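You operate a simulated robot arm through the tools that you are given. There is no shell and no other tool. Be economical: measure what you need, move in short steps, check, and stop when the job is done.

You are at the controls of a simulated robot arm. One attempt, no reset.

## Task
Calibrate the probe in the 2.0 beaker, then the 10.0 beaker.
Fine: Press CAL once in each when WAIT has gone. Rinse the probe in between, and leave it down in the rinse beaker.
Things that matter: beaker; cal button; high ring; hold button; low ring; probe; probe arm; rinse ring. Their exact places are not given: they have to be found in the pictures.

The check looks at the end state, three seconds after you hand in, the way a careful person would. Anything else that was tipped, shoved, dropped, spilled or broken makes it a failure.

## Robot
A 6-joint arm with a fingered hand, on a carriage that runs on a rail from [-2.1, -179.7] to [0.4, 34.3] (x, y) and turns from -2.059 to 3.735 rad about z. Base frame: it is fixed where the carriage stands at the start and does not move with it; the origin is on the floor, on the carriage's upright axis, x ahead of it, y to its left, z up; the surface under the hand at the start is at about z = 85.5. Lengths are in cm, angles in rad, forces in N, time in s.
Its first joint turns from -2.897 to 2.897 rad. Places, roughly: cal button [60, 10, 90]; high ring [70, 0, 90]; hold button [60, -10, 90]; low ring [70, 10, 90]; probe [70, 10, 100]; probe arm [80, 10, 110]; rinse ring [70, 10, 90]. Payload 4 kg.
Tool frame: the origin (TCP) lies between the finger pads and is the grasp point; the fingertips stand 2.6 cm ahead of it; z points along the fingers, y is the line along which they close. The gripper opens to 13.2 cm. The gripper's body begins 7.3 cm behind the TCP. The gripper is a hand of 4 fingers: y runs from the thumb to the fingers, the wrist lies at [0, 0, -23.9] in the tool frame.
Orientation is that of the tool frame in the base frame, as a unit quaternion [w, x, y, z]. With the fingers straight down and closing along the base's y, the tool's x points along the base's -x, its y along +y and its z along -z.

## Interface
- The arm moves only by the tool arm_command. Its argument "targets" is a list of rows, each a list of 6 numbers: the shift along the base's x, y, z in cm, then the turn, a rotation vector about the base's x, y, z in rad. In form: [[x, y, z, wx, wy, wz], ...]. A call has 1 to 10 rows; each row is the pose to reach, as a shift and turn from the pose commanded when the call began. A row lasts 0.2 s, in which the tool goes at most 5 cm and 0.15 rad; a call with a longer step from one row to the next is refused whole. Where a pose cannot be reached the arm comes as near as it can. A force on the tool above 50 N (or 10 N above the force at the start of the call, whichever is more), or a blocked arm, ends the call early, and 0.2 s more pass. In this call time passes only in rows, and 0.2 s behind the last. It gives the time, the measured TCP pose, the force on the tool (base axes), the opening and the grip force at its end, in the units of the frame above (readings bear some noise), with the torque about the TCP (base axes, N m) and any sound that the robot's microphone picked up.
- Cameras (640 x 400 px; columns grow to the right, rows downward): "scene" is now at [27.52, 16.82, 144.53]; the picture's right is [-0.27, -0.96, 0.00], its down [-0.52, 0.14, -0.84] and it looks along [0.81, -0.23, -0.54] (base axes); focal length 243 px, centre (320, 200). "wrist" rides on the gripper at [6.8, 0.2, -9.7] in the tool frame; the picture's right is [-0.03, 1.00, 0.00], its down [-0.82, -0.02, -0.58] and it looks along [-0.58, -0.01, 0.82] (tool axes); focal length 270 px, centre (320, 200).
- capture(camera): a new picture of that camera. The clock stands still meanwhile.
- slide_trunk(by): slides the trunk up (or, below 0, down) by that many cm; the arm and the scene camera ride with it, the base frame stays. It gives what a move gives, with no picture.
- roll_base(legs): drives the robot by 1 to 6 legs, each [ahead, left, turn to the left] in cm, cm and rad, along the robot's own axes; the way and the turn of a leg run together, so that a leg with both is an arc; at most 150 cm and 3.142 rad a leg. The arm and the cameras ride along, it lands a little off, and it stops where it bumps. It keeps to its track: a leg is cut to what the track allows. It gives what a move gives.
- move_fingers(finger1, finger2, finger3, thumb_bend): sets how far each is bent, from 0 (flat) to 1 (curled in); at 0.3 the hand is open as for a grip, at 0.7 the pads meet at the TCP. One left out holds its place. A second passes; each finger stops where it meets its share of the squeeze, and holds until it gets a number again. It is the only way to open and close the hand. It gives what a move gives, with no picture; readings hold the bend of each and the force on the fingers (four entries, about 0 where the hand has none), thumb and palm.
- head_to(pan, tilt): turns the head with the scene camera to pan (to the left, within 2.496 rad either way) and tilt (down, from -0.506 to 1.204), counted from straight ahead of the robot. It gives what a move gives.
- pixel_to_xyz(camera, pixels): for up to 12 pixels [column, row] of the newest picture of that camera ("zoom" is the newest enlarged one), the place [x, y, z] in the base frame of the surface seen there, good to about 0.2 cm. The clock stands still meanwhile.
- enlarge(camera, box): a new picture of the part [left, top, right, bottom] of that camera's present view, enlarged. The clock stands still meanwhile.
- finish_job(): hands the job in; it is judged then, once.

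Keep the steps short. Do not move on a guess: measure, check each grasp and each placing, and mend mistakes. In all there are 80 turns and 48 pictures (those below and enlarged ones count). Leave the gripper open and the arm clear of the work at the hand-in unless told otherwise, and finish with a single line.

The tools are called after "Request:" as name(argument=value, ...) on one line, values as JSON. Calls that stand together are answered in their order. arm_command: Moves the arm, as the interface text tells. Its arguments: {"type":"object","properties":{"targets":{"type":"array","items":{"type":"array","items":{"type":"number"}}}},"required":["targets"]} The other tools are called the same way: slide_trunk (by) slides the trunk up or down; move_fingers (finger1, finger2, finger3, thumb_bend) moves the fingers one by one; roll_base (legs) drives the base; head_to (pan, tilt) turns the head that bears the scene camera; capture (camera) takes a picture; pixel_to_xyz (camera, pixels) gives the place of the surface under pixels of a picture; enlarge (camera, box) takes an enlarged picture of a part of a camera's view; finish_job () hands the job in.

At the start:

```text
t: 0.0
tool_pos: [73.2, -15.64, 132.88]
tcp_rot: [0.0, 0.001, 1.0, 0.0]
wrist_force: [-0.3, 0.5, -0.2]
wrist_torque: [0.01, 0.03, 0.01]
width: 13.18
grip_force: 0.1
shape: jaw
bend: [0.3, 0.3, 0.3, 0.3]
finger forces: [0.0, 0.1, 0.0, 0.0, 0.0, 0.0]
trunk travel left (down, up): [-45.0, 17.8]
robot x, y, heading: [-0.15, -0.27, -0.004]
head pan, tilt: [-0.274, 0.567]
```

scene: 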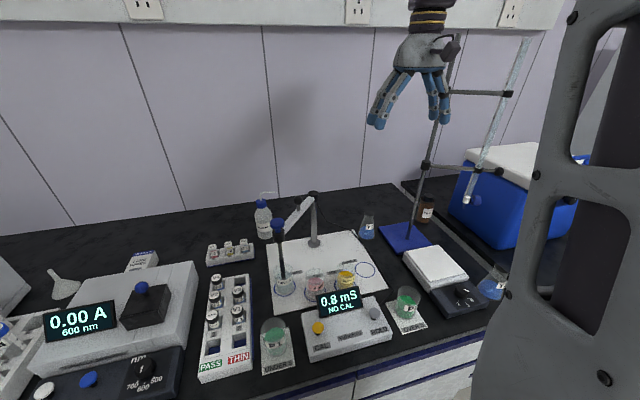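
wrist: 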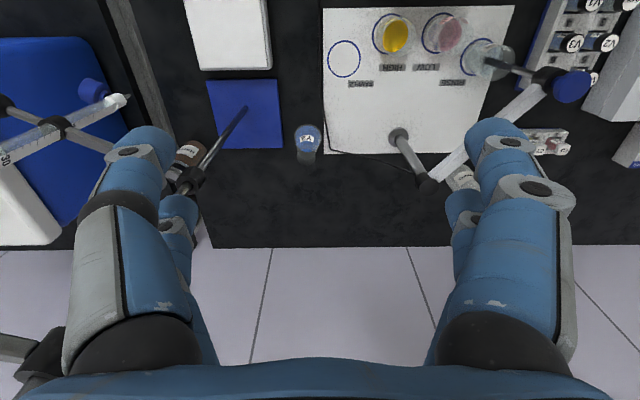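

I see the meter with CAL (yellow) and HOLD (grey) buttons, the white mat with rings, and the probe on an arm. I'll enlarge the area for detail.

Request:
enlarge(camera="scene", box=[240, 180, 440, 370])

Request:
enlarge(camera="wrist", box=[310, 0, 630, 200])

```text
2.11 times, centred on (340, 275) of scene
```

zoom: 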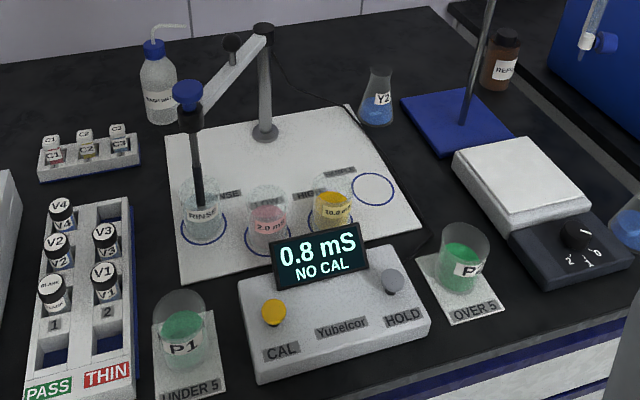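

```text
2.00 times, centred on (470, 100) of wrist
```

zoom: 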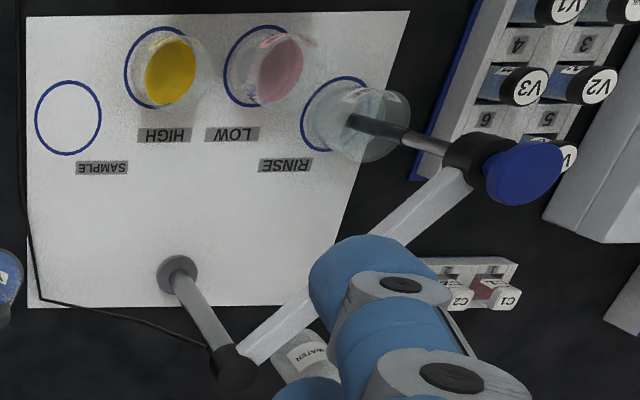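

The probe sits in the RINSE beaker now; an arm swings from the post over the rings. I'll measure the key points in a fresh scene zoom.

Request:
enlarge(camera="scene", box=[260, 180, 390, 300])

Request:
pixel_to_xyz(camera="scene", pixels=[[318, 327], [374, 312], [277, 223], [279, 238], [281, 265], [312, 193], [315, 242], [300, 212], [365, 270], [315, 285], [345, 280], [284, 285]])

```text
3.33 times, centred on (325, 240) of scene
```

zoom: 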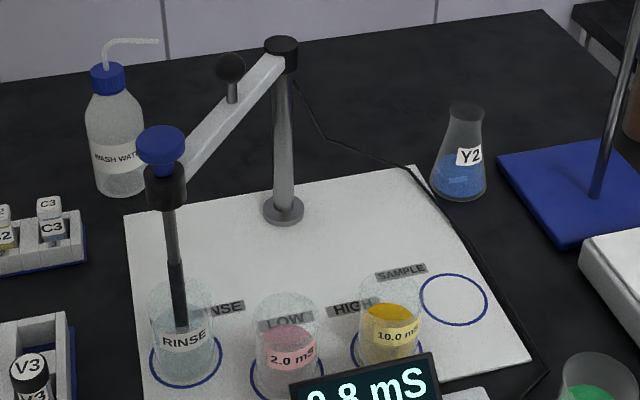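

```text
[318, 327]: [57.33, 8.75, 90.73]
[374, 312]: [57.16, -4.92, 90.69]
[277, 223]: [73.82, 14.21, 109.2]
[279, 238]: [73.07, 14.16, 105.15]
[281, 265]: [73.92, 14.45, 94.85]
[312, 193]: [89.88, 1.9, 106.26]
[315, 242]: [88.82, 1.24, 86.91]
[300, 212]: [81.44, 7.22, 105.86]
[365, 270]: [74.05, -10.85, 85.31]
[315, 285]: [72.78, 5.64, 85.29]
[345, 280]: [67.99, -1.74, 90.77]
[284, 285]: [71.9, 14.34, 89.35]
```

Request:
pixel_to_xyz(camera="zoom", pixels=[[160, 135], [160, 155], [165, 185], [231, 68], [231, 95], [215, 125], [281, 48], [178, 310], [284, 210], [453, 300], [390, 325], [185, 295]])

Request:
pixel_to_xyz(camera="wrist", pixels=[[344, 59], [396, 37], [447, 34], [482, 58], [399, 137], [570, 88], [428, 186], [500, 105], [376, 50], [422, 40], [461, 60], [550, 75]])

```text
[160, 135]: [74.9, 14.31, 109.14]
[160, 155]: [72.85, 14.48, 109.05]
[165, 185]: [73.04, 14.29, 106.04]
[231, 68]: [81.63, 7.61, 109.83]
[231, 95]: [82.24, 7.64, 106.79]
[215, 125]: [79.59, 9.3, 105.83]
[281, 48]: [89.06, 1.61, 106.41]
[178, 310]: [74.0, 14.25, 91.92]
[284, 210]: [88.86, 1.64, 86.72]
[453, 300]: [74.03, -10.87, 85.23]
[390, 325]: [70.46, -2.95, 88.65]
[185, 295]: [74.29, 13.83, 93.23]
```

```text
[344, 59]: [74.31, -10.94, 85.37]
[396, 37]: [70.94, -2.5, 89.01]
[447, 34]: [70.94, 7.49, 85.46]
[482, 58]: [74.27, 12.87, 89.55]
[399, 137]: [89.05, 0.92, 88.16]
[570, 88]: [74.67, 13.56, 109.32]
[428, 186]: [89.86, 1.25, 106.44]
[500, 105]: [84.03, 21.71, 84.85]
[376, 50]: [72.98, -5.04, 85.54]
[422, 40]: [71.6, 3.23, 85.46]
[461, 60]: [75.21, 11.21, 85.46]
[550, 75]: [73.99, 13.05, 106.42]
```

Geometry: post at about (89.2, 1.5); the probe knob at about (74.3, 14.2, 109), radius 20 cm; rings LOW ≈ (70, 6), HIGH ≈ (70, -3). I'll bring the hand above the blue knob, turned so it closes across the probe arm.

Request:
arm_command(targets=[[0.15, 4, -1, 0, 0, -0.08], [0.3, 8, -2, 0, 0, -0.17], [0.4, 12, -4, 0, 0, -0.26], [0.6, 16, -6, 0, 0, -0.35], [0.7, 20, -8, 0, 0, -0.44], [0.8, 24, -9, 0, 0, -0.53], [1.0, 27, -11, 0, 0, -0.62], [1.1, 29.84, -13, 0, 0, -0.69]])

Request:
capture(camera="wrist")

Request:
capture(camera="scene")

```text
t: 1.8
tool_pos: [74.14, 14.23, 120.01]
tcp_rot: [0.001, 0.339, 0.941, 0.0]
wrist_force: [0.4, 0.1, 0.4]
wrist_torque: [0.05, -0.02, -0.02]
width: 13.17
grip_force: 0.1
shape: jaw
bend: [0.3, 0.3, 0.3, 0.3]
finger forces: [0.1, 0.0, 0.0, 0.0, 0.0, 0.0]
trunk travel left (down, up): [-45.0, 17.8]
robot x, y, heading: [0.01, -0.0, -0.004]
head pan, tilt: [-0.274, 0.567]
```

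```text
42 pictures are left
```

wrist: 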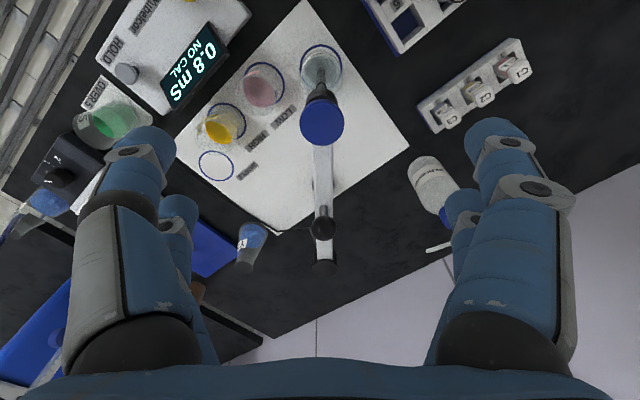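

```text
41 pictures are left
```

scene: 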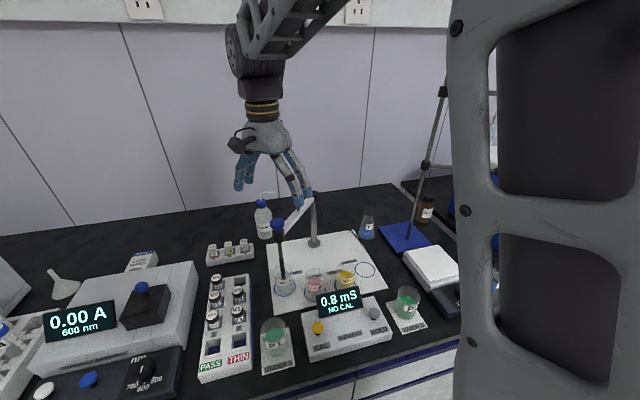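

The knob is centred under the hand. The wash bottle is to one side, so I'll measure it and narrow the hand before lowering.

Request:
pixel_to_xyz(camera="scene", pixels=[[262, 203], [273, 192], [262, 194], [277, 223], [299, 200]])

Request:
move_fingers(finger1=0.5, finger2=0.5, finger3=0.5, thumb_bend=0.5)

Request:
capture(camera="wrist")

```text
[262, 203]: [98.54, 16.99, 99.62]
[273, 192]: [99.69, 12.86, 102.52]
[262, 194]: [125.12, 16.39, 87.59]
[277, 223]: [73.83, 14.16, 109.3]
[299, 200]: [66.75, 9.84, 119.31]
```

```text
t: 2.8
tool_pos: [74.26, 14.17, 119.83]
tcp_rot: [0.0, 0.337, 0.942, -0.001]
wrist_force: [0.0, 0.9, 0.4]
wrist_torque: [0.0, 0.01, 0.01]
width: 6.63
grip_force: 0.1
shape: fingers
bend: [0.5, 0.5, 0.5, 0.5]
finger forces: [0.1, 0.1, 0.0, 0.0, 0.0, 0.1]
trunk travel left (down, up): [-45.0, 17.8]
robot x, y, heading: [0.09, -0.46, 0.003]
head pan, tilt: [-0.274, 0.567]
```

```text
40 pictures are left
```

wrist: 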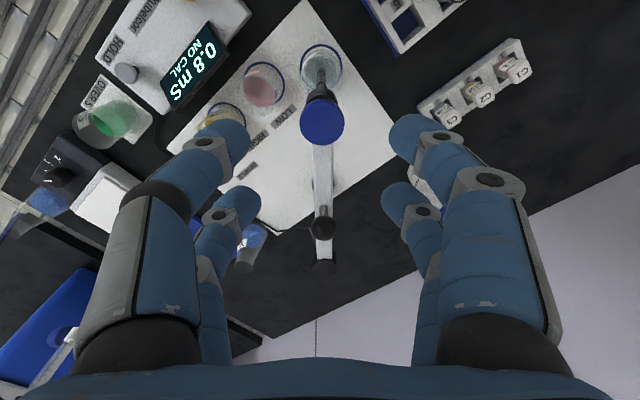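

The hand shows four fingers in two pairs at about ±2.5 cm in tool x, so a centred knob would fall in the gap. I'll use one pair. Test which finger is which by bending finger1 and the thumb.

Request:
move_fingers(finger1=0.6, thumb_bend=0.4)

Request:
capture(camera="wrist")

```text
t: 3.8
tool_pos: [74.14, 14.24, 119.83]
tcp_rot: [0.0, 0.337, 0.941, 0.0]
wrist_force: [0.4, -0.5, 0.4]
wrist_torque: [-0.01, 0.03, -0.01]
width: 6.62
grip_force: 0.1
shape: fingers
bend: [0.6, 0.5, 0.5, 0.4]
finger forces: [0.0, 0.1, 0.1, 0.0, 0.0, 0.0]
trunk travel left (down, up): [-45.0, 17.8]
robot x, y, heading: [0.13, 0.12, -0.003]
head pan, tilt: [-0.274, 0.567]
```

```text
39 pictures are left
```

wrist: 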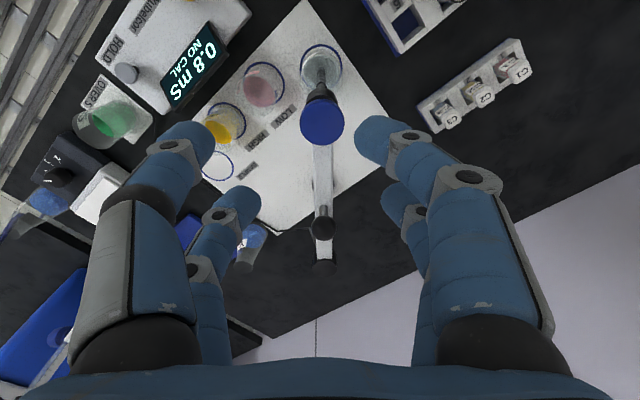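

finger1/thumb are the front pair; finger2/finger3 are the rear pair. I'll grip the knob with the rear pair, so I shift the TCP 2.4 cm outward and lower it with the front pair open.

Request:
move_fingers(finger1=0.3, thumb_bend=0.3)

Request:
arm_command(targets=[[-1.8, 1.55, -3, 0, 0, 0], [-1.8, 1.55, -6, 0, 0, 0], [-1.8, 1.55, -9, 0, 0, 0], [-1.8, 1.55, -11.2, 0, 0, 0]])

Request:
capture(camera="wrist")

Request:
enlarge(camera="scene", box=[220, 150, 360, 250])

```text
t: 4.8
tool_pos: [74.2, 14.17, 119.82]
tcp_rot: [0.0, 0.338, 0.941, 0.0]
wrist_force: [0.9, 0.0, 0.4]
wrist_torque: [-0.01, -0.02, -0.01]
width: 13.21
grip_force: 0.1
shape: fingers
bend: [0.3, 0.5, 0.5, 0.3]
finger forces: [0.0, 0.1, 0.0, 0.0, 0.1, 0.1]
trunk travel left (down, up): [-45.0, 17.8]
robot x, y, heading: [0.12, -0.61, 0.003]
head pan, tilt: [-0.274, 0.567]
```

```text
t: 5.8
tool_pos: [72.3, 15.73, 108.51]
tcp_rot: [0.0, 0.337, 0.941, 0.0]
wrist_force: [-0.4, 0.0, 0.9]
wrist_torque: [0.01, 0.0, -0.03]
width: 13.22
grip_force: 0.2
shape: fingers
bend: [0.3, 0.5, 0.5, 0.3]
finger forces: [0.1, 0.1, 0.0, 0.0, 0.0, 0.1]
trunk travel left (down, up): [-45.0, 17.8]
robot x, y, heading: [-0.12, 0.0, -0.002]
head pan, tilt: [-0.274, 0.567]
```

```text
38 pictures are left
```

wrist: 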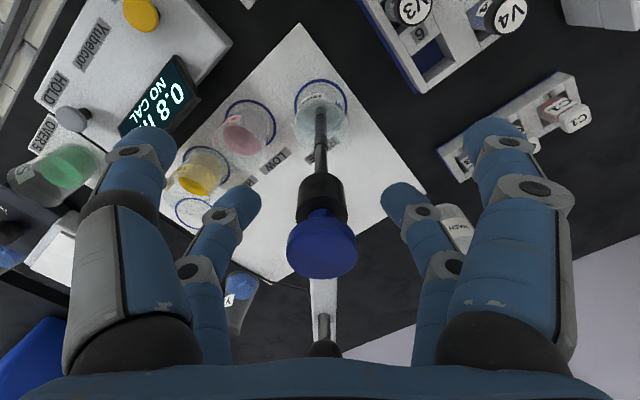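

```text
4.00 times, centred on (290, 200) of scene
```

zoom: 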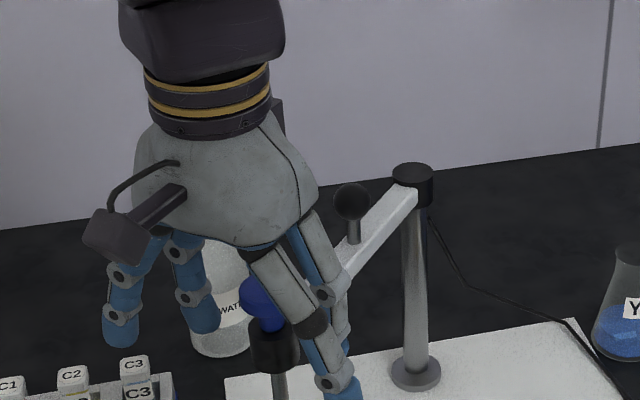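

The rear pair straddles the knob (centre at pixel 322, 245). Closing finger2 and finger3 on it.

Request:
move_fingers(finger2=0.7, finger3=0.7)

Request:
capture(camera="wrist")

```text
t: 6.8
tool_pos: [72.39, 15.9, 108.58]
tcp_rot: [0.0, 0.338, 0.941, 0.0]
wrist_force: [-0.7, 1.9, -1.9]
wrist_torque: [0.04, 0.01, 0.01]
width: 13.25
grip_force: 1.6
shape: fingers
bend: [0.3, 0.68, 0.68, 0.3]
finger forces: [0.1, 1.6, 1.5, 0.0, 0.1, 0.0]
trunk travel left (down, up): [-45.0, 17.8]
robot x, y, heading: [-0.05, 0.06, 0.0]
head pan, tilt: [-0.274, 0.567]
```

```text
36 pictures are left
```

wrist: 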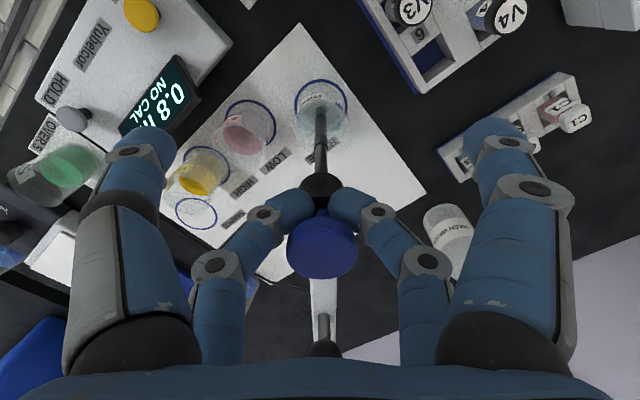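

The fingertips are closed on the neck under the knob head. I'll lift gently and watch forces.

Request:
arm_command(targets=[[0, 0, 0.7, 0, 0, 0], [0, 0, 1.4, 0, 0, 0], [0, 0, 2.1, 0, 0, 0], [0, 0, 3, 0, 0, 0]])

Request:
enlarge(camera="scene", box=[240, 150, 400, 320])

```text
t: 7.8
tool_pos: [72.4, 15.74, 111.77]
tcp_rot: [0.0, 0.337, 0.941, 0.001]
wrist_force: [-2.9, 1.8, 0.1]
wrist_torque: [0.07, 0.03, -0.01]
width: 13.23
grip_force: 2.0
shape: fingers
bend: [0.3, 0.68, 0.68, 0.3]
finger forces: [0.0, 2.3, 2.2, 0.0, 0.1, 0.1]
trunk travel left (down, up): [-45.0, 17.8]
robot x, y, heading: [0.17, 0.1, -0.002]
head pan, tilt: [-0.274, 0.567]
```

```text
2.35 times, centred on (320, 235) of scene
```

zoom: 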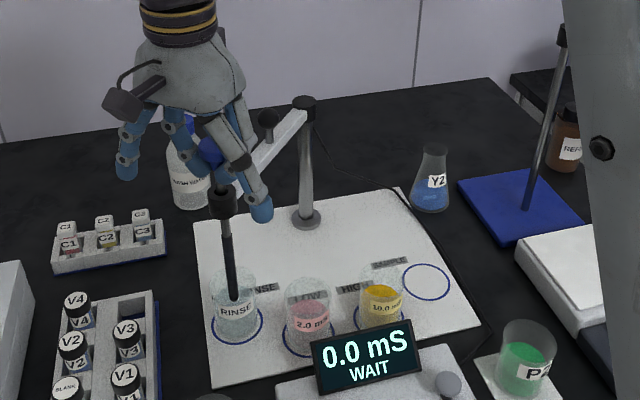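

The probe slides up in the collar and the display reads 0.0 WAIT. I'll lift further, carefully.

Request:
arm_command(targets=[[0, 0, 0.8, 0, 0, 0], [0, 0, 1.6, 0, 0, 0], [0, 0, 2.4, 0, 0, 0], [0, 0, 3.2, 0, 0, 0], [0, 0, 4, 0, 0, 0]])

Request:
enlarge(camera="scene", box=[240, 150, 400, 320])

Request:
pixel_to_xyz(camera="zoom", pixels=[[233, 298], [233, 285], [212, 275], [290, 283], [362, 270], [400, 272], [235, 262], [309, 277], [381, 264]])

```text
t: 9.0
tool_pos: [72.59, 15.88, 115.8]
tcp_rot: [0.001, 0.338, 0.941, 0.0]
wrist_force: [-2.0, 2.2, -0.4]
wrist_torque: [0.03, 0.03, -0.01]
width: 13.25
grip_force: 2.5
shape: fingers
bend: [0.3, 0.68, 0.68, 0.3]
finger forces: [0.0, 2.3, 2.2, 0.0, 0.0, 0.1]
trunk travel left (down, up): [-45.0, 17.8]
robot x, y, heading: [0.29, 0.25, 0.004]
head pan, tilt: [-0.274, 0.567]
```

```text
2.35 times, centred on (320, 235) of scene
```

zoom: 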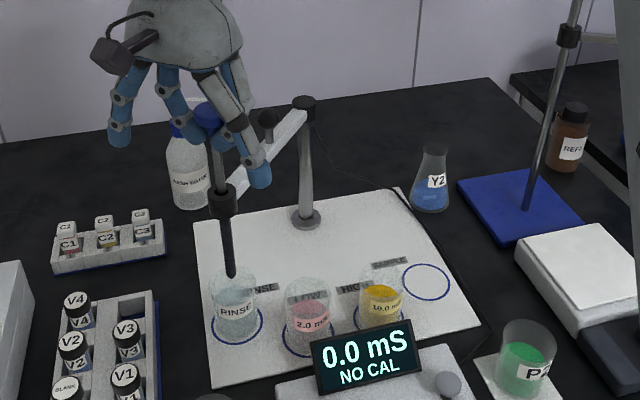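

```text
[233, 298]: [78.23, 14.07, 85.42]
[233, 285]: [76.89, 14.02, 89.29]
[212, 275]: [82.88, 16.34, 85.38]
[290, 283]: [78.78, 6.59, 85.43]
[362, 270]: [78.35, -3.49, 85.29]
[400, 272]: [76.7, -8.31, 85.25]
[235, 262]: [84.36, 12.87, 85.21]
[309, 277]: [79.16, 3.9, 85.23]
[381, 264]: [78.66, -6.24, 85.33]
```

The probe tip is about level with the beaker rim (z≈94). Lifting about 3 cm more.

Request:
arm_command(targets=[[0, 0, 0.6, 0, 0, 0], [0, 0, 1.2, 0, 0, 0], [0, 0, 1.8, 0, 0, 0], [0, 0, 2.4, 0, 0, 0], [0, 0, 3, 0, 0, 0]])

Request:
enlarge(camera="scene", box=[240, 150, 400, 320])

Request:
pixel_to_xyz(camera="zoom", pixels=[[228, 235], [230, 250], [231, 258], [222, 195], [208, 112], [200, 30], [268, 118]])

```text
t: 10.2
tool_pos: [72.53, 15.72, 118.68]
tcp_rot: [0.001, 0.339, 0.941, 0.0]
wrist_force: [-5.1, 5.2, -8.1]
wrist_torque: [0.18, 0.23, 0.01]
width: 13.25
grip_force: 6.6
shape: fingers
bend: [0.3, 0.61, 0.61, 0.3]
finger forces: [0.0, 6.6, 5.9, 0.0, 0.0, 0.1]
trunk travel left (down, up): [-45.0, 17.8]
robot x, y, heading: [-0.32, 0.12, 0.001]
head pan, tilt: [-0.274, 0.567]
```

```text
2.35 times, centred on (320, 235) of scene
```

zoom: 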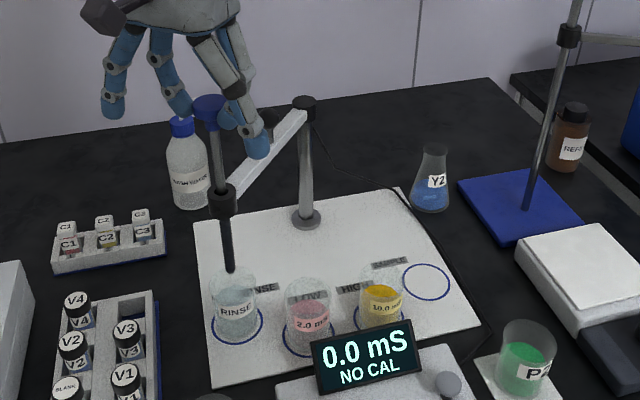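

```text
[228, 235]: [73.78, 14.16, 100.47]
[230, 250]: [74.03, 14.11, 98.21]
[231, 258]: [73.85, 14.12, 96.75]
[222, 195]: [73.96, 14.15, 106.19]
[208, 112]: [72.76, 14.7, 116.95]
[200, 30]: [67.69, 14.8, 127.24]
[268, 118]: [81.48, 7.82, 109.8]
```

The slide reached its upper stop (knob ≈117). I check the tip-to-rim clearance close up.

Request:
enlarge(camera="scene", box=[265, 240, 355, 300])

Request:
capture(camera="wrist")

```text
6.67 times, centred on (310, 270) of scene
```

zoom: 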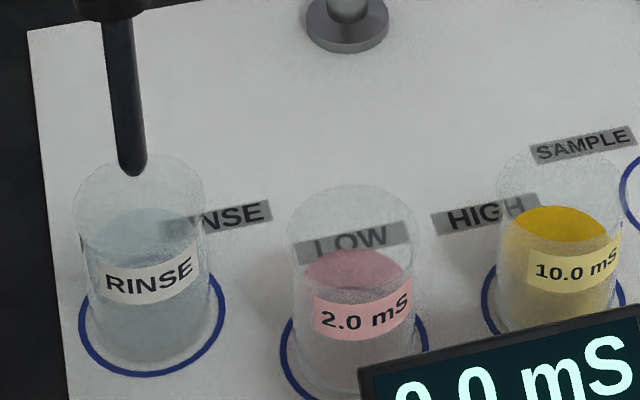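

```text
31 pictures are left
```

wrist: 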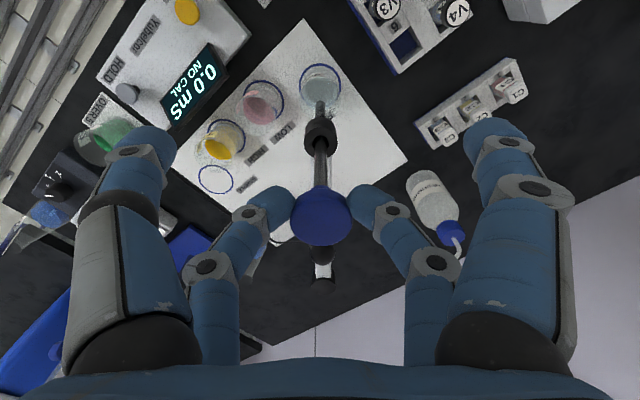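

The rim is at about z=92.6 and the tip at about 94.6, so it clears. I'll swing the first half of the arc toward LOW, turning the hand with the arm.

Request:
arm_command(targets=[[-0.64, -0.79, -0.2, 0, 0, 0.0466], [-1.24, -1.615, -0.3, 0, 0, 0.0932], [-1.8, -2.465, -0.3, 0, 0, 0.1398], [-2.32, -3.34, -0.3, 0, 0, 0.1864], [-2.805, -4.24, -0.3, 0, 0, 0.233]])

Request:
enlarge(camera="scene", box=[240, 150, 400, 320])

```text
t: 11.4
tool_pos: [69.69, 11.51, 118.35]
tcp_rot: [0.0, 0.226, 0.974, 0.0]
wrist_force: [-5.8, 3.1, 1.8]
wrist_torque: [0.06, 0.09, 0.04]
width: 13.24
grip_force: 8.0
shape: fingers
bend: [0.3, 0.62, 0.62, 0.3]
finger forces: [0.0, 7.2, 7.2, 0.0, 0.1, 0.0]
trunk travel left (down, up): [-45.0, 17.8]
robot x, y, heading: [-0.2, 0.31, -0.0]
head pan, tilt: [-0.274, 0.567]
```

```text
2.35 times, centred on (320, 235) of scene
```

zoom: 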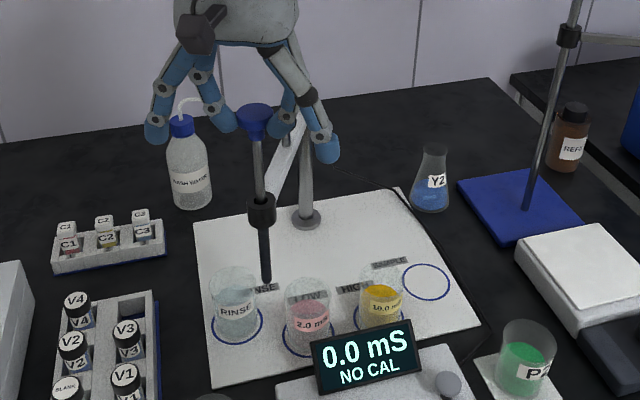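

The swing works and the beakers are untouched. Continue to LOW.

Request:
arm_command(targets=[[-0.44, -0.92, 0, 0, 0, 0.0466], [-0.83, -1.86, 0, 0, 0, 0.0932], [-1.18, -2.81, 0, 0, 0, 0.1398], [-1.49, -3.785, 0, 0, 0, 0.1864], [-1.75, -4.77, 0, 0, 0, 0.233]])

Request:
enlarge(camera="scene", box=[240, 150, 400, 320])

Request:
pixel_to_xyz(camera="zoom", pixels=[[304, 235], [305, 250], [305, 262], [301, 210]])

Request:
capture(camera="wrist")

```text
t: 12.6
tool_pos: [67.87, 6.78, 118.39]
tcp_rot: [0.0, 0.111, 0.994, 0.0]
wrist_force: [-4.5, 0.3, 0.2]
wrist_torque: [0.02, 0.11, -0.08]
width: 13.23
grip_force: 7.2
shape: fingers
bend: [0.3, 0.62, 0.62, 0.3]
finger forces: [0.1, 6.4, 7.4, 0.0, 0.0, 0.1]
trunk travel left (down, up): [-45.0, 17.8]
robot x, y, heading: [-0.0, 0.67, -0.006]
head pan, tilt: [-0.274, 0.567]
```

```text
2.35 times, centred on (320, 235) of scene
```

zoom: 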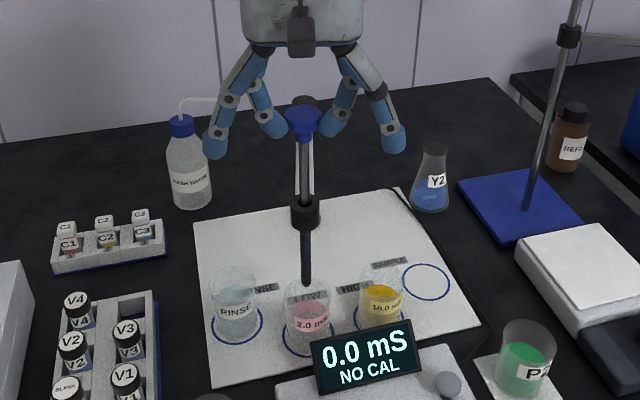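

```text
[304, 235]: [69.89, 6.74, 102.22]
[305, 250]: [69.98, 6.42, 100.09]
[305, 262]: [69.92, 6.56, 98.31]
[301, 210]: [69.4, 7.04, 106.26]
```

```text
28 pictures are left
```

wrist: 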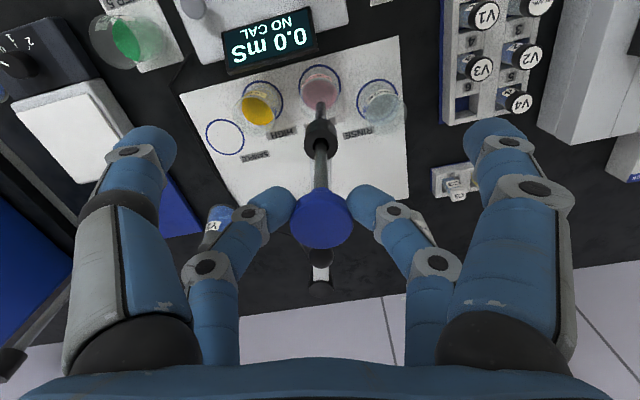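

The probe is over the middle of LOW (wrist: shaft column 321, ring centre column 320). Lowering it in steps.

Request:
arm_command(targets=[[0, 0, -1, 0, 0, 0], [0, 0, -2, 0, 0, 0], [0, 0, -3, 0, 0, 0], [0, 0, -4, 0, 0, 0], [0, 0, -5, 0, 0, 0], [0, 0, -5.7, 0, 0, 0], [0, 0, -6.4, 0, 0, 0], [0, 0, -7.1, 0, 0, 0]])

Request:
enlarge(camera="scene", box=[240, 150, 400, 320])

Request:
pixel_to_xyz(camera="zoom", pixels=[[303, 185], [303, 195], [303, 175], [275, 380]])

```text
t: 14.4
tool_pos: [67.91, 6.83, 111.32]
tcp_rot: [0.0, 0.111, 0.994, 0.0]
wrist_force: [-4.9, 0.2, -0.8]
wrist_torque: [-0.01, 0.11, 0.0]
width: 13.25
grip_force: 6.3
shape: fingers
bend: [0.3, 0.63, 0.62, 0.3]
finger forces: [0.0, 6.3, 7.0, 0.0, 0.0, 0.0]
trunk travel left (down, up): [-45.0, 17.8]
robot x, y, heading: [-0.28, 0.04, 0.003]
head pan, tilt: [-0.274, 0.567]
```

```text
2.35 times, centred on (320, 235) of scene
```

zoom: 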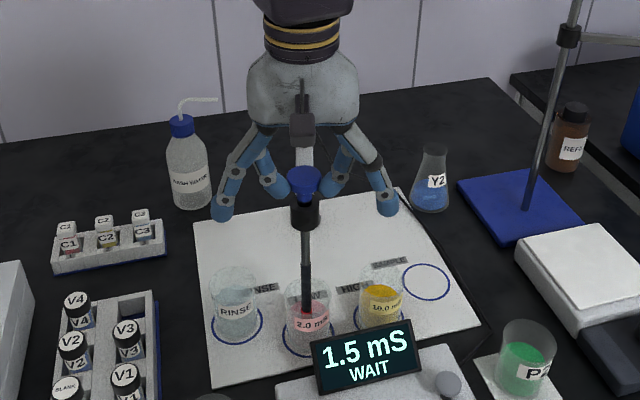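

```text
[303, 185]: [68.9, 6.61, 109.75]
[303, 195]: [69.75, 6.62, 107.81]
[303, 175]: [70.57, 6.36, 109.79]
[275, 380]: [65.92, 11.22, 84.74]
```

The probe is in (1.5 mS, WAIT). Lowering the last ~0.7 cm to the stop.

Request:
arm_command(targets=[[0, 0, -0.3, 0, 0, 0], [0, 0, -0.6, 0, 0, 0], [0, 0, -0.8, 0, 0, 0]])

Request:
move_fingers(finger2=0.4, finger3=0.4)

Request:
arm_command(targets=[[0, 0, 3, 0, 0, 0], [0, 0, 7, 0, 0, 0], [-3, 0, 10, 0, 0, 0]])

Request:
enlarge(camera="scene", box=[240, 180, 400, 350])

Request:
pixel_to_xyz(camera="zoom", pixels=[[302, 108], [302, 120], [302, 98], [312, 345], [444, 310], [311, 338], [313, 353], [290, 370]])

```text
t: 15.2
tool_pos: [67.9, 6.73, 110.49]
tcp_rot: [0.001, 0.111, 0.994, 0.0]
wrist_force: [-5.4, 1.2, 10.8]
wrist_torque: [-0.02, -0.07, -0.02]
width: 13.26
grip_force: 8.5
shape: fingers
bend: [0.3, 0.64, 0.64, 0.3]
finger forces: [0.1, 8.7, 8.8, 0.0, 0.0, 0.0]
trunk travel left (down, up): [-45.0, 17.8]
robot x, y, heading: [0.29, -0.52, 0.001]
head pan, tilt: [-0.274, 0.567]
```

```text
t: 16.2
tool_pos: [67.93, 6.83, 110.49]
tcp_rot: [0.0, 0.111, 0.994, 0.001]
wrist_force: [-1.4, -0.4, 0.1]
wrist_torque: [-0.03, -0.03, -0.06]
width: 13.25
grip_force: 0.0
shape: fingers
bend: [0.3, 0.4, 0.4, 0.3]
finger forces: [0.0, 0.1, 0.1, 0.0, 0.0, 0.0]
trunk travel left (down, up): [-45.0, 17.8]
robot x, y, heading: [-0.29, 0.37, 0.0]
head pan, tilt: [-0.274, 0.567]
```

```text
t: 17.0
tool_pos: [65.07, 6.79, 120.59]
tcp_rot: [0.0, 0.111, 0.994, 0.0]
wrist_force: [0.7, -0.3, -1.1]
wrist_torque: [0.01, 0.04, -0.01]
width: 13.24
grip_force: 0.1
shape: fingers
bend: [0.3, 0.4, 0.4, 0.3]
finger forces: [0.1, 0.0, 0.0, 0.1, 0.1, 0.1]
trunk travel left (down, up): [-45.0, 17.8]
robot x, y, heading: [-0.4, 0.1, 0.001]
head pan, tilt: [-0.274, 0.567]
```

```text
2.35 times, centred on (320, 265) of scene
```

zoom: 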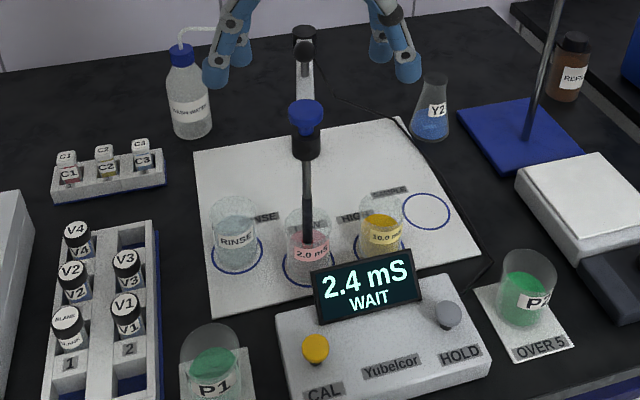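

```text
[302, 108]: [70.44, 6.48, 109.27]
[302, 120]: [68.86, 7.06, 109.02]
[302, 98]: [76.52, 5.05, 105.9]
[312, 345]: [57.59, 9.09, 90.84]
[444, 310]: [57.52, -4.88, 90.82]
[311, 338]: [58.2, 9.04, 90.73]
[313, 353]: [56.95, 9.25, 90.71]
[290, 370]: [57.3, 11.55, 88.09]
```

The probe is down in the 2.0 beaker, released, reading 2.4 WAIT. CAL is centred at (57.5, 9.0, 90.8). I'll form a pointer with the front pair (closed) and curl the rear pair away, then move above CAL.

Request:
move_fingers(finger1=0.7, finger2=1.0, finger3=1.0, thumb_bend=0.7)

Request:
arm_command(targets=[[-2.5, 1.1, 0, 0, 0, 0.1], [-5.07, 2.2, 0, 0, 0, 0.224], [-5.07, 2.2, -4.5, 0, 0, 0.224], [-5.07, 2.2, -9, 0, 0, 0.224], [-5.07, 2.2, -13.5, 0, 0, 0.224], [-5.07, 2.2, -17, 0, 0, 0.224]])

Request:
capture(camera="scene")

Request:
capture(camera="wrist")

```text
t: 18.0
tool_pos: [64.92, 6.79, 120.5]
tcp_rot: [0.0, 0.112, 0.994, 0.0]
wrist_force: [0.4, -0.2, 0.2]
wrist_torque: [0.01, -0.02, 0.01]
width: 0.15
grip_force: 0.0
shape: fingers
bend: [0.7, 0.75, 0.75, 0.7]
finger forces: [0.0, 0.1, 0.1, 0.0, 0.1, 0.0]
trunk travel left (down, up): [-45.0, 17.8]
robot x, y, heading: [-0.23, -0.04, 0.001]
head pan, tilt: [-0.274, 0.567]
```

```text
t: 19.4
tool_pos: [59.98, 8.75, 103.73]
tcp_rot: [0.0, -0.001, 1.0, 0.0]
wrist_force: [-1.5, 0.2, -0.5]
wrist_torque: [0.01, -0.04, 0.02]
width: 0.17
grip_force: 0.2
shape: fingers
bend: [0.7, 0.75, 0.75, 0.7]
finger forces: [0.1, 0.0, 0.0, 0.0, 0.0, 0.0]
trunk travel left (down, up): [-45.0, 17.8]
robot x, y, heading: [0.31, -0.18, -0.002]
head pan, tilt: [-0.274, 0.567]
```

```text
25 pictures are left
```

scene: 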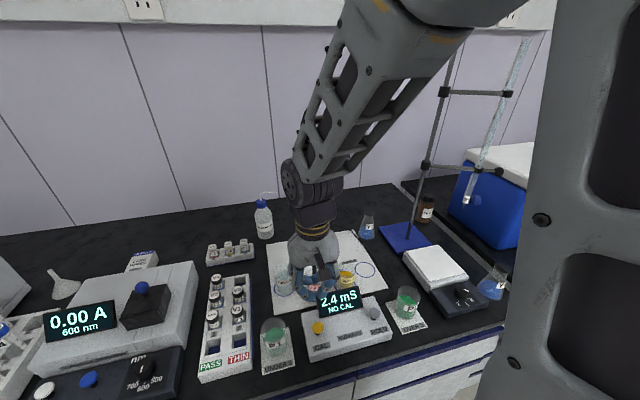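

```text
24 pictures are left
```

wrist: 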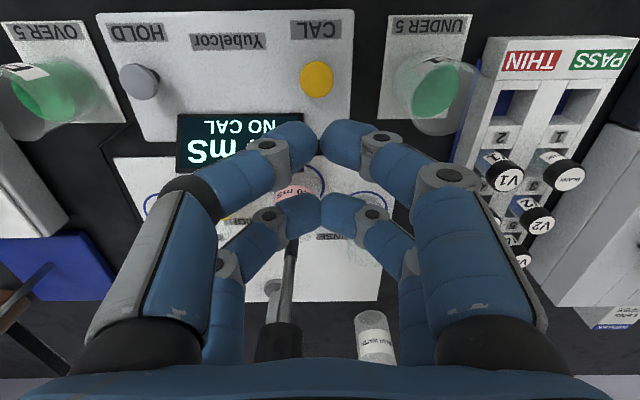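

WAIT has gone: "2.4 mS NO CAL". The rear fingertips would sit near the display, so I measure it and the button from this picture.

Request:
pixel_to_xyz(camera="wrist", pixels=[[316, 78], [316, 68], [316, 90], [302, 116], [296, 117], [200, 165], [182, 117], [240, 118], [230, 80], [425, 60], [405, 75], [271, 150]])

```text
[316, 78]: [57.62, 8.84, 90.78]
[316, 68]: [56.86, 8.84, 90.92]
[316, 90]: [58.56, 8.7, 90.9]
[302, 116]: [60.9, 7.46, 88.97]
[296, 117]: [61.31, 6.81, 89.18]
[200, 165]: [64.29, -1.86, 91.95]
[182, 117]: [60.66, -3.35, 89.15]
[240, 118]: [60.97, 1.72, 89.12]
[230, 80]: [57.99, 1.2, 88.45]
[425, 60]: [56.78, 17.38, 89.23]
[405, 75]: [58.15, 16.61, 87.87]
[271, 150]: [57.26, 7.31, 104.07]
```

The display occupies x 61–64, y −3.4 to 7.5. I'll yaw the hand by −1.31 rad so the rear pair sits over bare case between CAL and HOLD, with the front pair above CAL.

Request:
arm_command(targets=[[-0.2, -0.25, 0, 0, 0, -0.145], [-0.4, -0.5, 0, 0, 0, -0.29], [-0.6, -0.75, 0, 0, 0, -0.435], [-0.8, -1, 0, 0, 0, -0.58], [-1, -1.25, 0, 0, 0, -0.725], [-1.2, -1.5, 0, 0, 0, -0.87], [-1.4, -1.75, 0, 0, 0, -1.015], [-1.55, -2, 0, 0, 0, -1.16], [-1.7, -2.25, 0, 0, 0, -1.305]])

Request:
arm_command(targets=[[0, 0, -2, 0, 0, 0], [0, 0, -4, 0, 0, 0], [0, 0, -6, 0, 0, 0], [0, 0, -7.5, 0, 0, 0]])

Request:
capture(camera="wrist")

Request:
enlarge(camera="scene", box=[240, 210, 420, 360])

```text
t: 21.4
tool_pos: [58.22, 6.7, 103.59]
tcp_rot: [-0.001, 0.608, 0.794, 0.0]
wrist_force: [0.1, -1.0, -0.2]
wrist_torque: [0.01, 0.0, -0.01]
width: 0.15
grip_force: 0.2
shape: fingers
bend: [0.7, 0.75, 0.75, 0.7]
finger forces: [0.1, 0.0, 0.1, 0.1, 0.0, 0.1]
trunk travel left (down, up): [-45.0, 17.8]
robot x, y, heading: [0.04, 0.29, -0.006]
head pan, tilt: [-0.274, 0.567]
```

```text
t: 22.4
tool_pos: [58.18, 6.71, 95.92]
tcp_rot: [0.0, 0.607, 0.794, 0.0]
wrist_force: [0.6, -0.3, 0.2]
wrist_torque: [-0.03, 0.01, 0.01]
width: 0.11
grip_force: 0.0
shape: fingers
bend: [0.7, 0.75, 0.75, 0.7]
finger forces: [0.0, 0.0, 0.0, 0.0, 0.1, 0.0]
trunk travel left (down, up): [-45.0, 17.8]
robot x, y, heading: [0.31, 0.0, 0.003]
head pan, tilt: [-0.274, 0.567]
```

```text
23 pictures are left
```

wrist: 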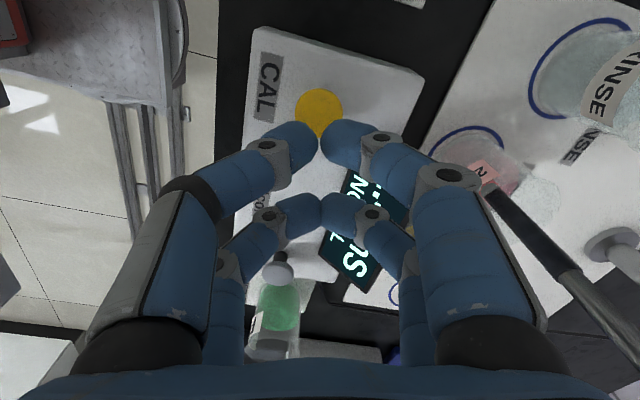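

```text
2.67 times, centred on (330, 285) of scene
```

zoom: 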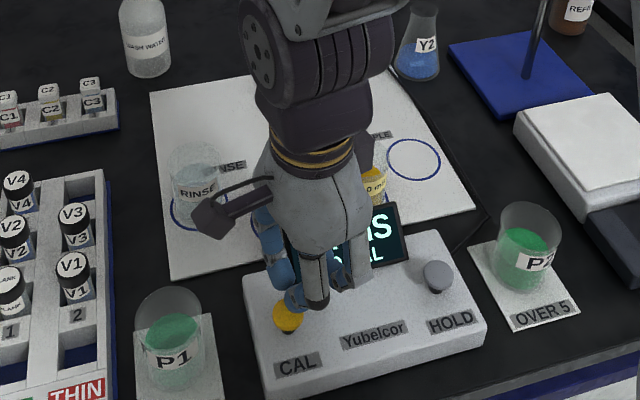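

The front fingertips line up with CAL (pixels 319,145 vs 319,110). I shift 0.5 cm toward it and press down in small steps, watching the force.

Request:
arm_command(targets=[[-0.13, 0.5, -1.2, 0, 0, 0], [-0.13, 0.5, -2, 0, 0, 0], [-0.13, 0.5, -2.3, 0, 0, 0], [-0.13, 0.5, -2.5, 0, 0, 0], [-0.13, 0.5, -2.7, 0, 0, 0]])

Request:
enlarge(camera="scene", box=[240, 210, 420, 360])

```text
t: 23.6
tool_pos: [58.14, 7.33, 93.33]
tcp_rot: [0.0, 0.607, 0.795, 0.001]
wrist_force: [0.5, -0.2, 1.0]
wrist_torque: [0.0, 0.0, -0.02]
width: 0.13
grip_force: 0.5
shape: fingers
bend: [0.7, 0.75, 0.75, 0.7]
finger forces: [0.9, 0.0, 0.0, 0.0, 0.4, 0.1]
trunk travel left (down, up): [-45.0, 17.8]
robot x, y, heading: [0.04, -0.02, 0.002]
head pan, tilt: [-0.274, 0.567]
```

```text
2.67 times, centred on (330, 285) of scene
```

zoom: 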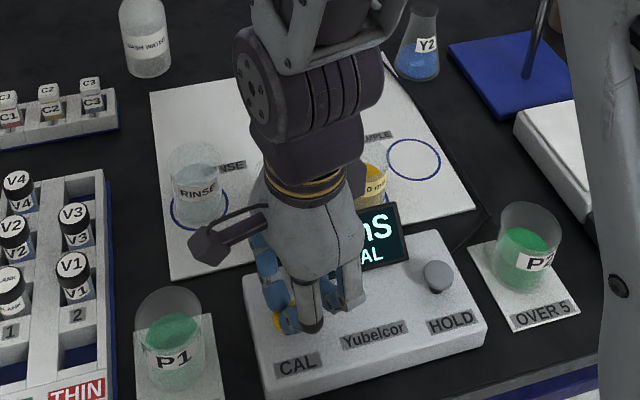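

Light contact (1 N). Pressing on in 0.15 cm steps.

Request:
arm_command(targets=[[0, 0, -0.15, 0, 0, 0], [0, 0, -0.3, 0, 0, 0], [0, 0, -0.45, 0, 0, 0]])

```text
t: 24.4
tool_pos: [58.09, 7.17, 92.85]
tcp_rot: [0.0, 0.607, 0.795, 0.0]
wrist_force: [-0.4, -0.3, 1.7]
wrist_torque: [0.06, -0.01, -0.02]
width: 0.08
grip_force: 1.3
shape: fingers
bend: [0.7, 0.75, 0.75, 0.7]
finger forces: [0.9, 0.0, 0.0, 0.1, 1.4, 0.1]
trunk travel left (down, up): [-45.0, 17.8]
robot x, y, heading: [-0.17, -0.11, 0.005]
head pan, tilt: [-0.274, 0.567]
```

Request:
arm_command(targets=[[0, 0, -0.1, 0, 0, 0], [0, 0, -0.2, 0, 0, 0], [0, 0, -0.3, 0, 0, 0]])

Request:
capture(camera="wrist")

```text
t: 25.2
tool_pos: [58.09, 7.17, 92.54]
tcp_rot: [0.0, 0.607, 0.795, 0.0]
wrist_force: [0.1, 1.2, 2.9]
wrist_torque: [0.09, -0.01, -0.02]
width: 0.07
grip_force: 1.9
shape: fingers
bend: [0.7, 0.75, 0.75, 0.7]
finger forces: [1.9, 0.0, 0.0, 0.0, 1.3, 0.0]
trunk travel left (down, up): [-45.0, 17.8]
robot x, y, heading: [0.04, 0.03, -0.0]
head pan, tilt: [-0.274, 0.567]
heard: click
```

```text
20 pictures are left
```

wrist: 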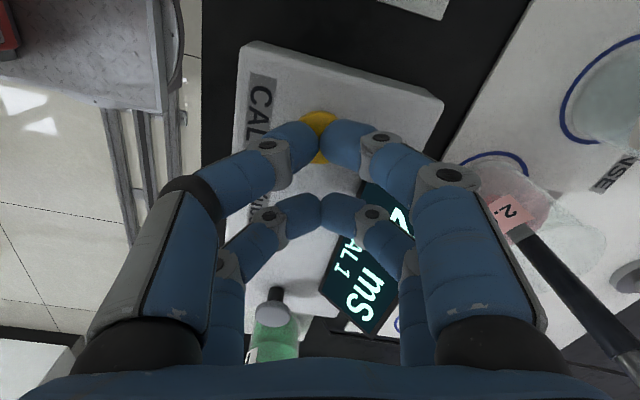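

Click heard and the display shows "CAL 1". Lift off and turn back to the arm-aligned yaw, high up.

Request:
arm_command(targets=[[0, 0, 2, 0, 0, 0], [0, 0, 6, 0, 0, 0.1], [0, 0, 10.5, 0, 0, 0.24], [0, 0, 15, 0, 0, 0.38], [0, 0, 19.5, 0, 0, 0.52], [0, 0, 24, 0, 0, 0.66], [1, 0, 28, 0, 0, 0.8], [4, 0, 28, 0, 0, 0.94], [7, -0.3, 28, 0, 0, 1.08], [9.8, -0.35, 28, 0, 0, 1.08]])

Request:
move_fingers(finger1=0.3, finger2=0.5, finger3=0.5, thumb_bend=0.3)

Request:
capture(camera="wrist")

Request:
enlarge(camera="scene", box=[240, 180, 400, 350])

Request:
pixel_to_xyz(camera="wrist", pixels=[[320, 150]])

```text
t: 27.4
tool_pos: [67.79, 6.83, 120.62]
tcp_rot: [0.0, 0.111, 0.994, -0.001]
wrist_force: [0.3, -0.2, 0.4]
wrist_torque: [-0.02, -0.03, 0.0]
width: 0.09
grip_force: 0.0
shape: fingers
bend: [0.7, 0.75, 0.75, 0.7]
finger forces: [0.0, 0.1, 0.0, 0.0, 0.0, 0.1]
trunk travel left (down, up): [-45.0, 17.8]
robot x, y, heading: [-0.11, 0.01, 0.004]
head pan, tilt: [-0.274, 0.567]
```

```text
t: 28.4
tool_pos: [67.78, 6.84, 120.64]
tcp_rot: [-0.001, 0.112, 0.994, 0.0]
wrist_force: [0.3, -0.9, -0.7]
wrist_torque: [0.0, 0.01, -0.04]
width: 13.23
grip_force: 0.0
shape: fingers
bend: [0.3, 0.5, 0.5, 0.3]
finger forces: [0.0, 0.0, 0.1, 0.0, 0.0, 0.0]
trunk travel left (down, up): [-45.0, 17.8]
robot x, y, heading: [-0.14, -0.12, 0.003]
head pan, tilt: [-0.274, 0.567]
```

```text
19 pictures are left
```

wrist: 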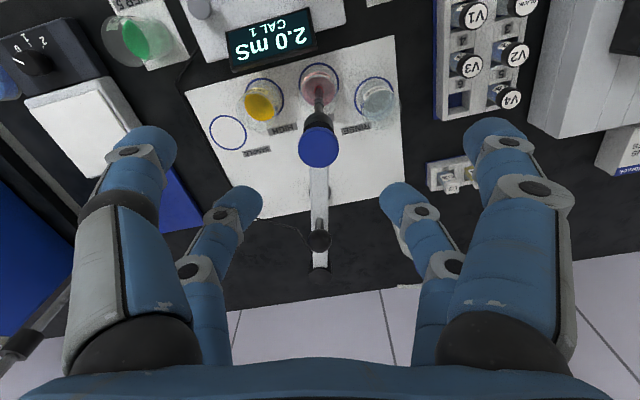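

```text
2.35 times, centred on (320, 265) of scene
```

zoom: 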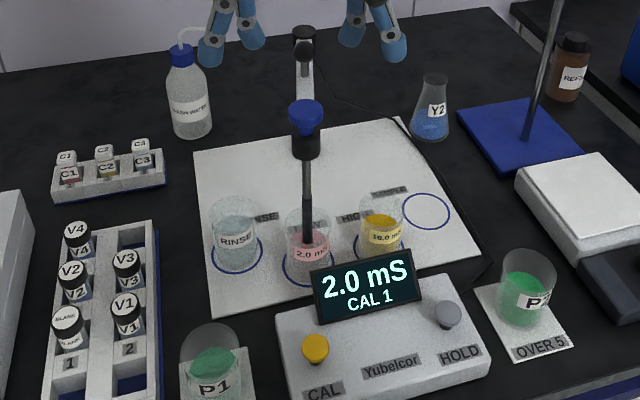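

```text
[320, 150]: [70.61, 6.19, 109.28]
```

Display: 2.0 mS, CAL 1. Now lower over the knob and grip again.

Request:
arm_command(targets=[[0, 0, -4, 0, 0, 0], [0, 0, -8, 0, 0, 0], [0, 0, -10.5, 0, 0, 0], [0, 0, -12.1, 0, 0, 0]])

Request:
move_fingers(finger2=0.7, finger3=0.7)

```text
t: 29.4
tool_pos: [67.88, 6.88, 108.34]
tcp_rot: [-0.001, 0.112, 0.994, 0.0]
wrist_force: [-0.2, 0.3, -0.6]
wrist_torque: [-0.02, 0.05, 0.0]
width: 13.25
grip_force: 0.0
shape: fingers
bend: [0.3, 0.5, 0.5, 0.3]
finger forces: [0.0, 0.0, 0.0, 0.0, 0.1, 0.0]
trunk travel left (down, up): [-45.0, 17.8]
robot x, y, heading: [-0.02, 0.18, 0.001]
head pan, tilt: [-0.274, 0.567]
```

```text
t: 30.4
tool_pos: [67.73, 6.85, 108.57]
tcp_rot: [0.0, 0.111, 0.994, 0.001]
wrist_force: [-0.4, -0.3, -1.4]
wrist_torque: [0.0, 0.08, 0.0]
width: 13.23
grip_force: 1.6
shape: fingers
bend: [0.3, 0.69, 0.68, 0.3]
finger forces: [0.0, 0.7, 1.6, 0.1, 0.0, 0.1]
trunk travel left (down, up): [-45.0, 17.8]
robot x, y, heading: [0.28, 0.19, -0.002]
head pan, tilt: [-0.274, 0.567]
```

Gripped as before. Lifting 10 cm to the upper stop.

Request:
arm_command(targets=[[0, 0, 1, 0, 0, 0], [0, 0, 2, 0, 0, 0], [0, 0, 3.2, 0, 0, 0], [0, 0, 4.4, 0, 0, 0], [0, 0, 5.6, 0, 0, 0], [0, 0, 6.8, 0, 0, 0], [0, 0, 8, 0, 0, 0], [0, 0, 8.8, 0, 0, 0], [0, 0, 9.5, 0, 0, 0], [0, 0, 10, 0, 0, 0]])

Request:
enlarge(camera="scene", box=[240, 150, 400, 320])

```text
t: 32.6
tool_pos: [67.8, 6.86, 118.5]
tcp_rot: [0.0, 0.112, 0.994, 0.0]
wrist_force: [-9.7, 2.8, -8.8]
wrist_torque: [0.11, 0.38, -0.01]
width: 13.25
grip_force: 6.7
shape: fingers
bend: [0.3, 0.62, 0.61, 0.3]
finger forces: [0.1, 7.2, 6.8, 0.0, 0.0, 0.1]
trunk travel left (down, up): [-45.0, 17.8]
robot x, y, heading: [-0.15, 0.16, 0.002]
head pan, tilt: [-0.274, 0.567]
```

```text
2.35 times, centred on (320, 235) of scene
```

zoom: 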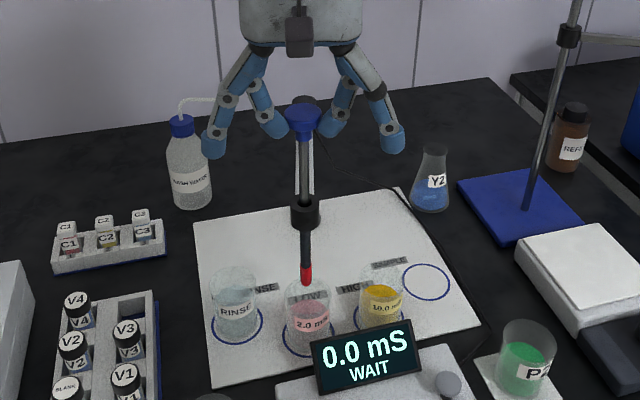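

The probe is up with residue on its tip. Swinging back to RINSE along the reverse arc.

Request:
arm_command(targets=[[0.26, 0.985, -0.3, 0, 0, -0.0466], [0.565, 1.956, -0.3, 0, 0, -0.0932], [0.917, 2.912, -0.3, 0, 0, -0.1398], [1.311, 3.85, -0.3, 0, 0, -0.1864], [1.749, 4.77, -0.3, 0, 0, -0.233], [2.23, 5.668, -0.3, 0, 0, -0.2796], [2.752, 6.542, -0.3, 0, 0, -0.3262], [3.314, 7.392, -0.3, 0, 0, -0.3728], [3.915, 8.214, -0.3, 0, 0, -0.4194], [4.554, 9.007, -0.3, 0, 0, -0.466]])

Request:
enlarge(camera="scene", box=[240, 150, 400, 320])

Request:
pixel_to_xyz(camera="zoom", pixels=[[228, 235], [230, 250]])

```text
t: 34.8
tool_pos: [72.36, 15.84, 118.08]
tcp_rot: [0.0, 0.339, 0.941, 0.0]
wrist_force: [-5.7, 3.7, -0.3]
wrist_torque: [0.11, 0.09, 0.06]
width: 13.24
grip_force: 6.5
shape: fingers
bend: [0.3, 0.63, 0.62, 0.3]
finger forces: [0.0, 7.8, 5.9, 0.0, 0.1, 0.1]
trunk travel left (down, up): [-45.0, 17.8]
robot x, y, heading: [0.13, -0.04, 0.003]
head pan, tilt: [-0.274, 0.567]
```

```text
2.35 times, centred on (320, 235) of scene
```

zoom: 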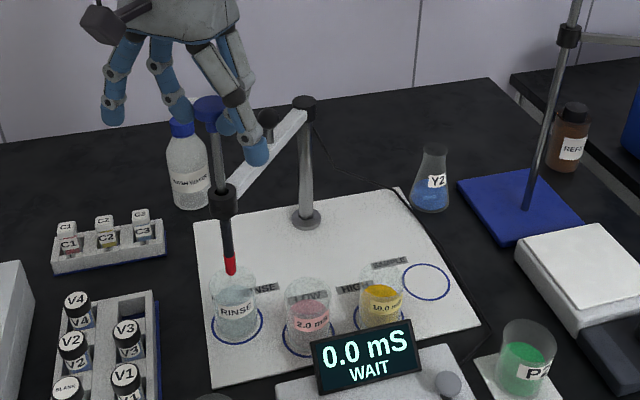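

```text
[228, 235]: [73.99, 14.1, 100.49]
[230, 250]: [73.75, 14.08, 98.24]
```

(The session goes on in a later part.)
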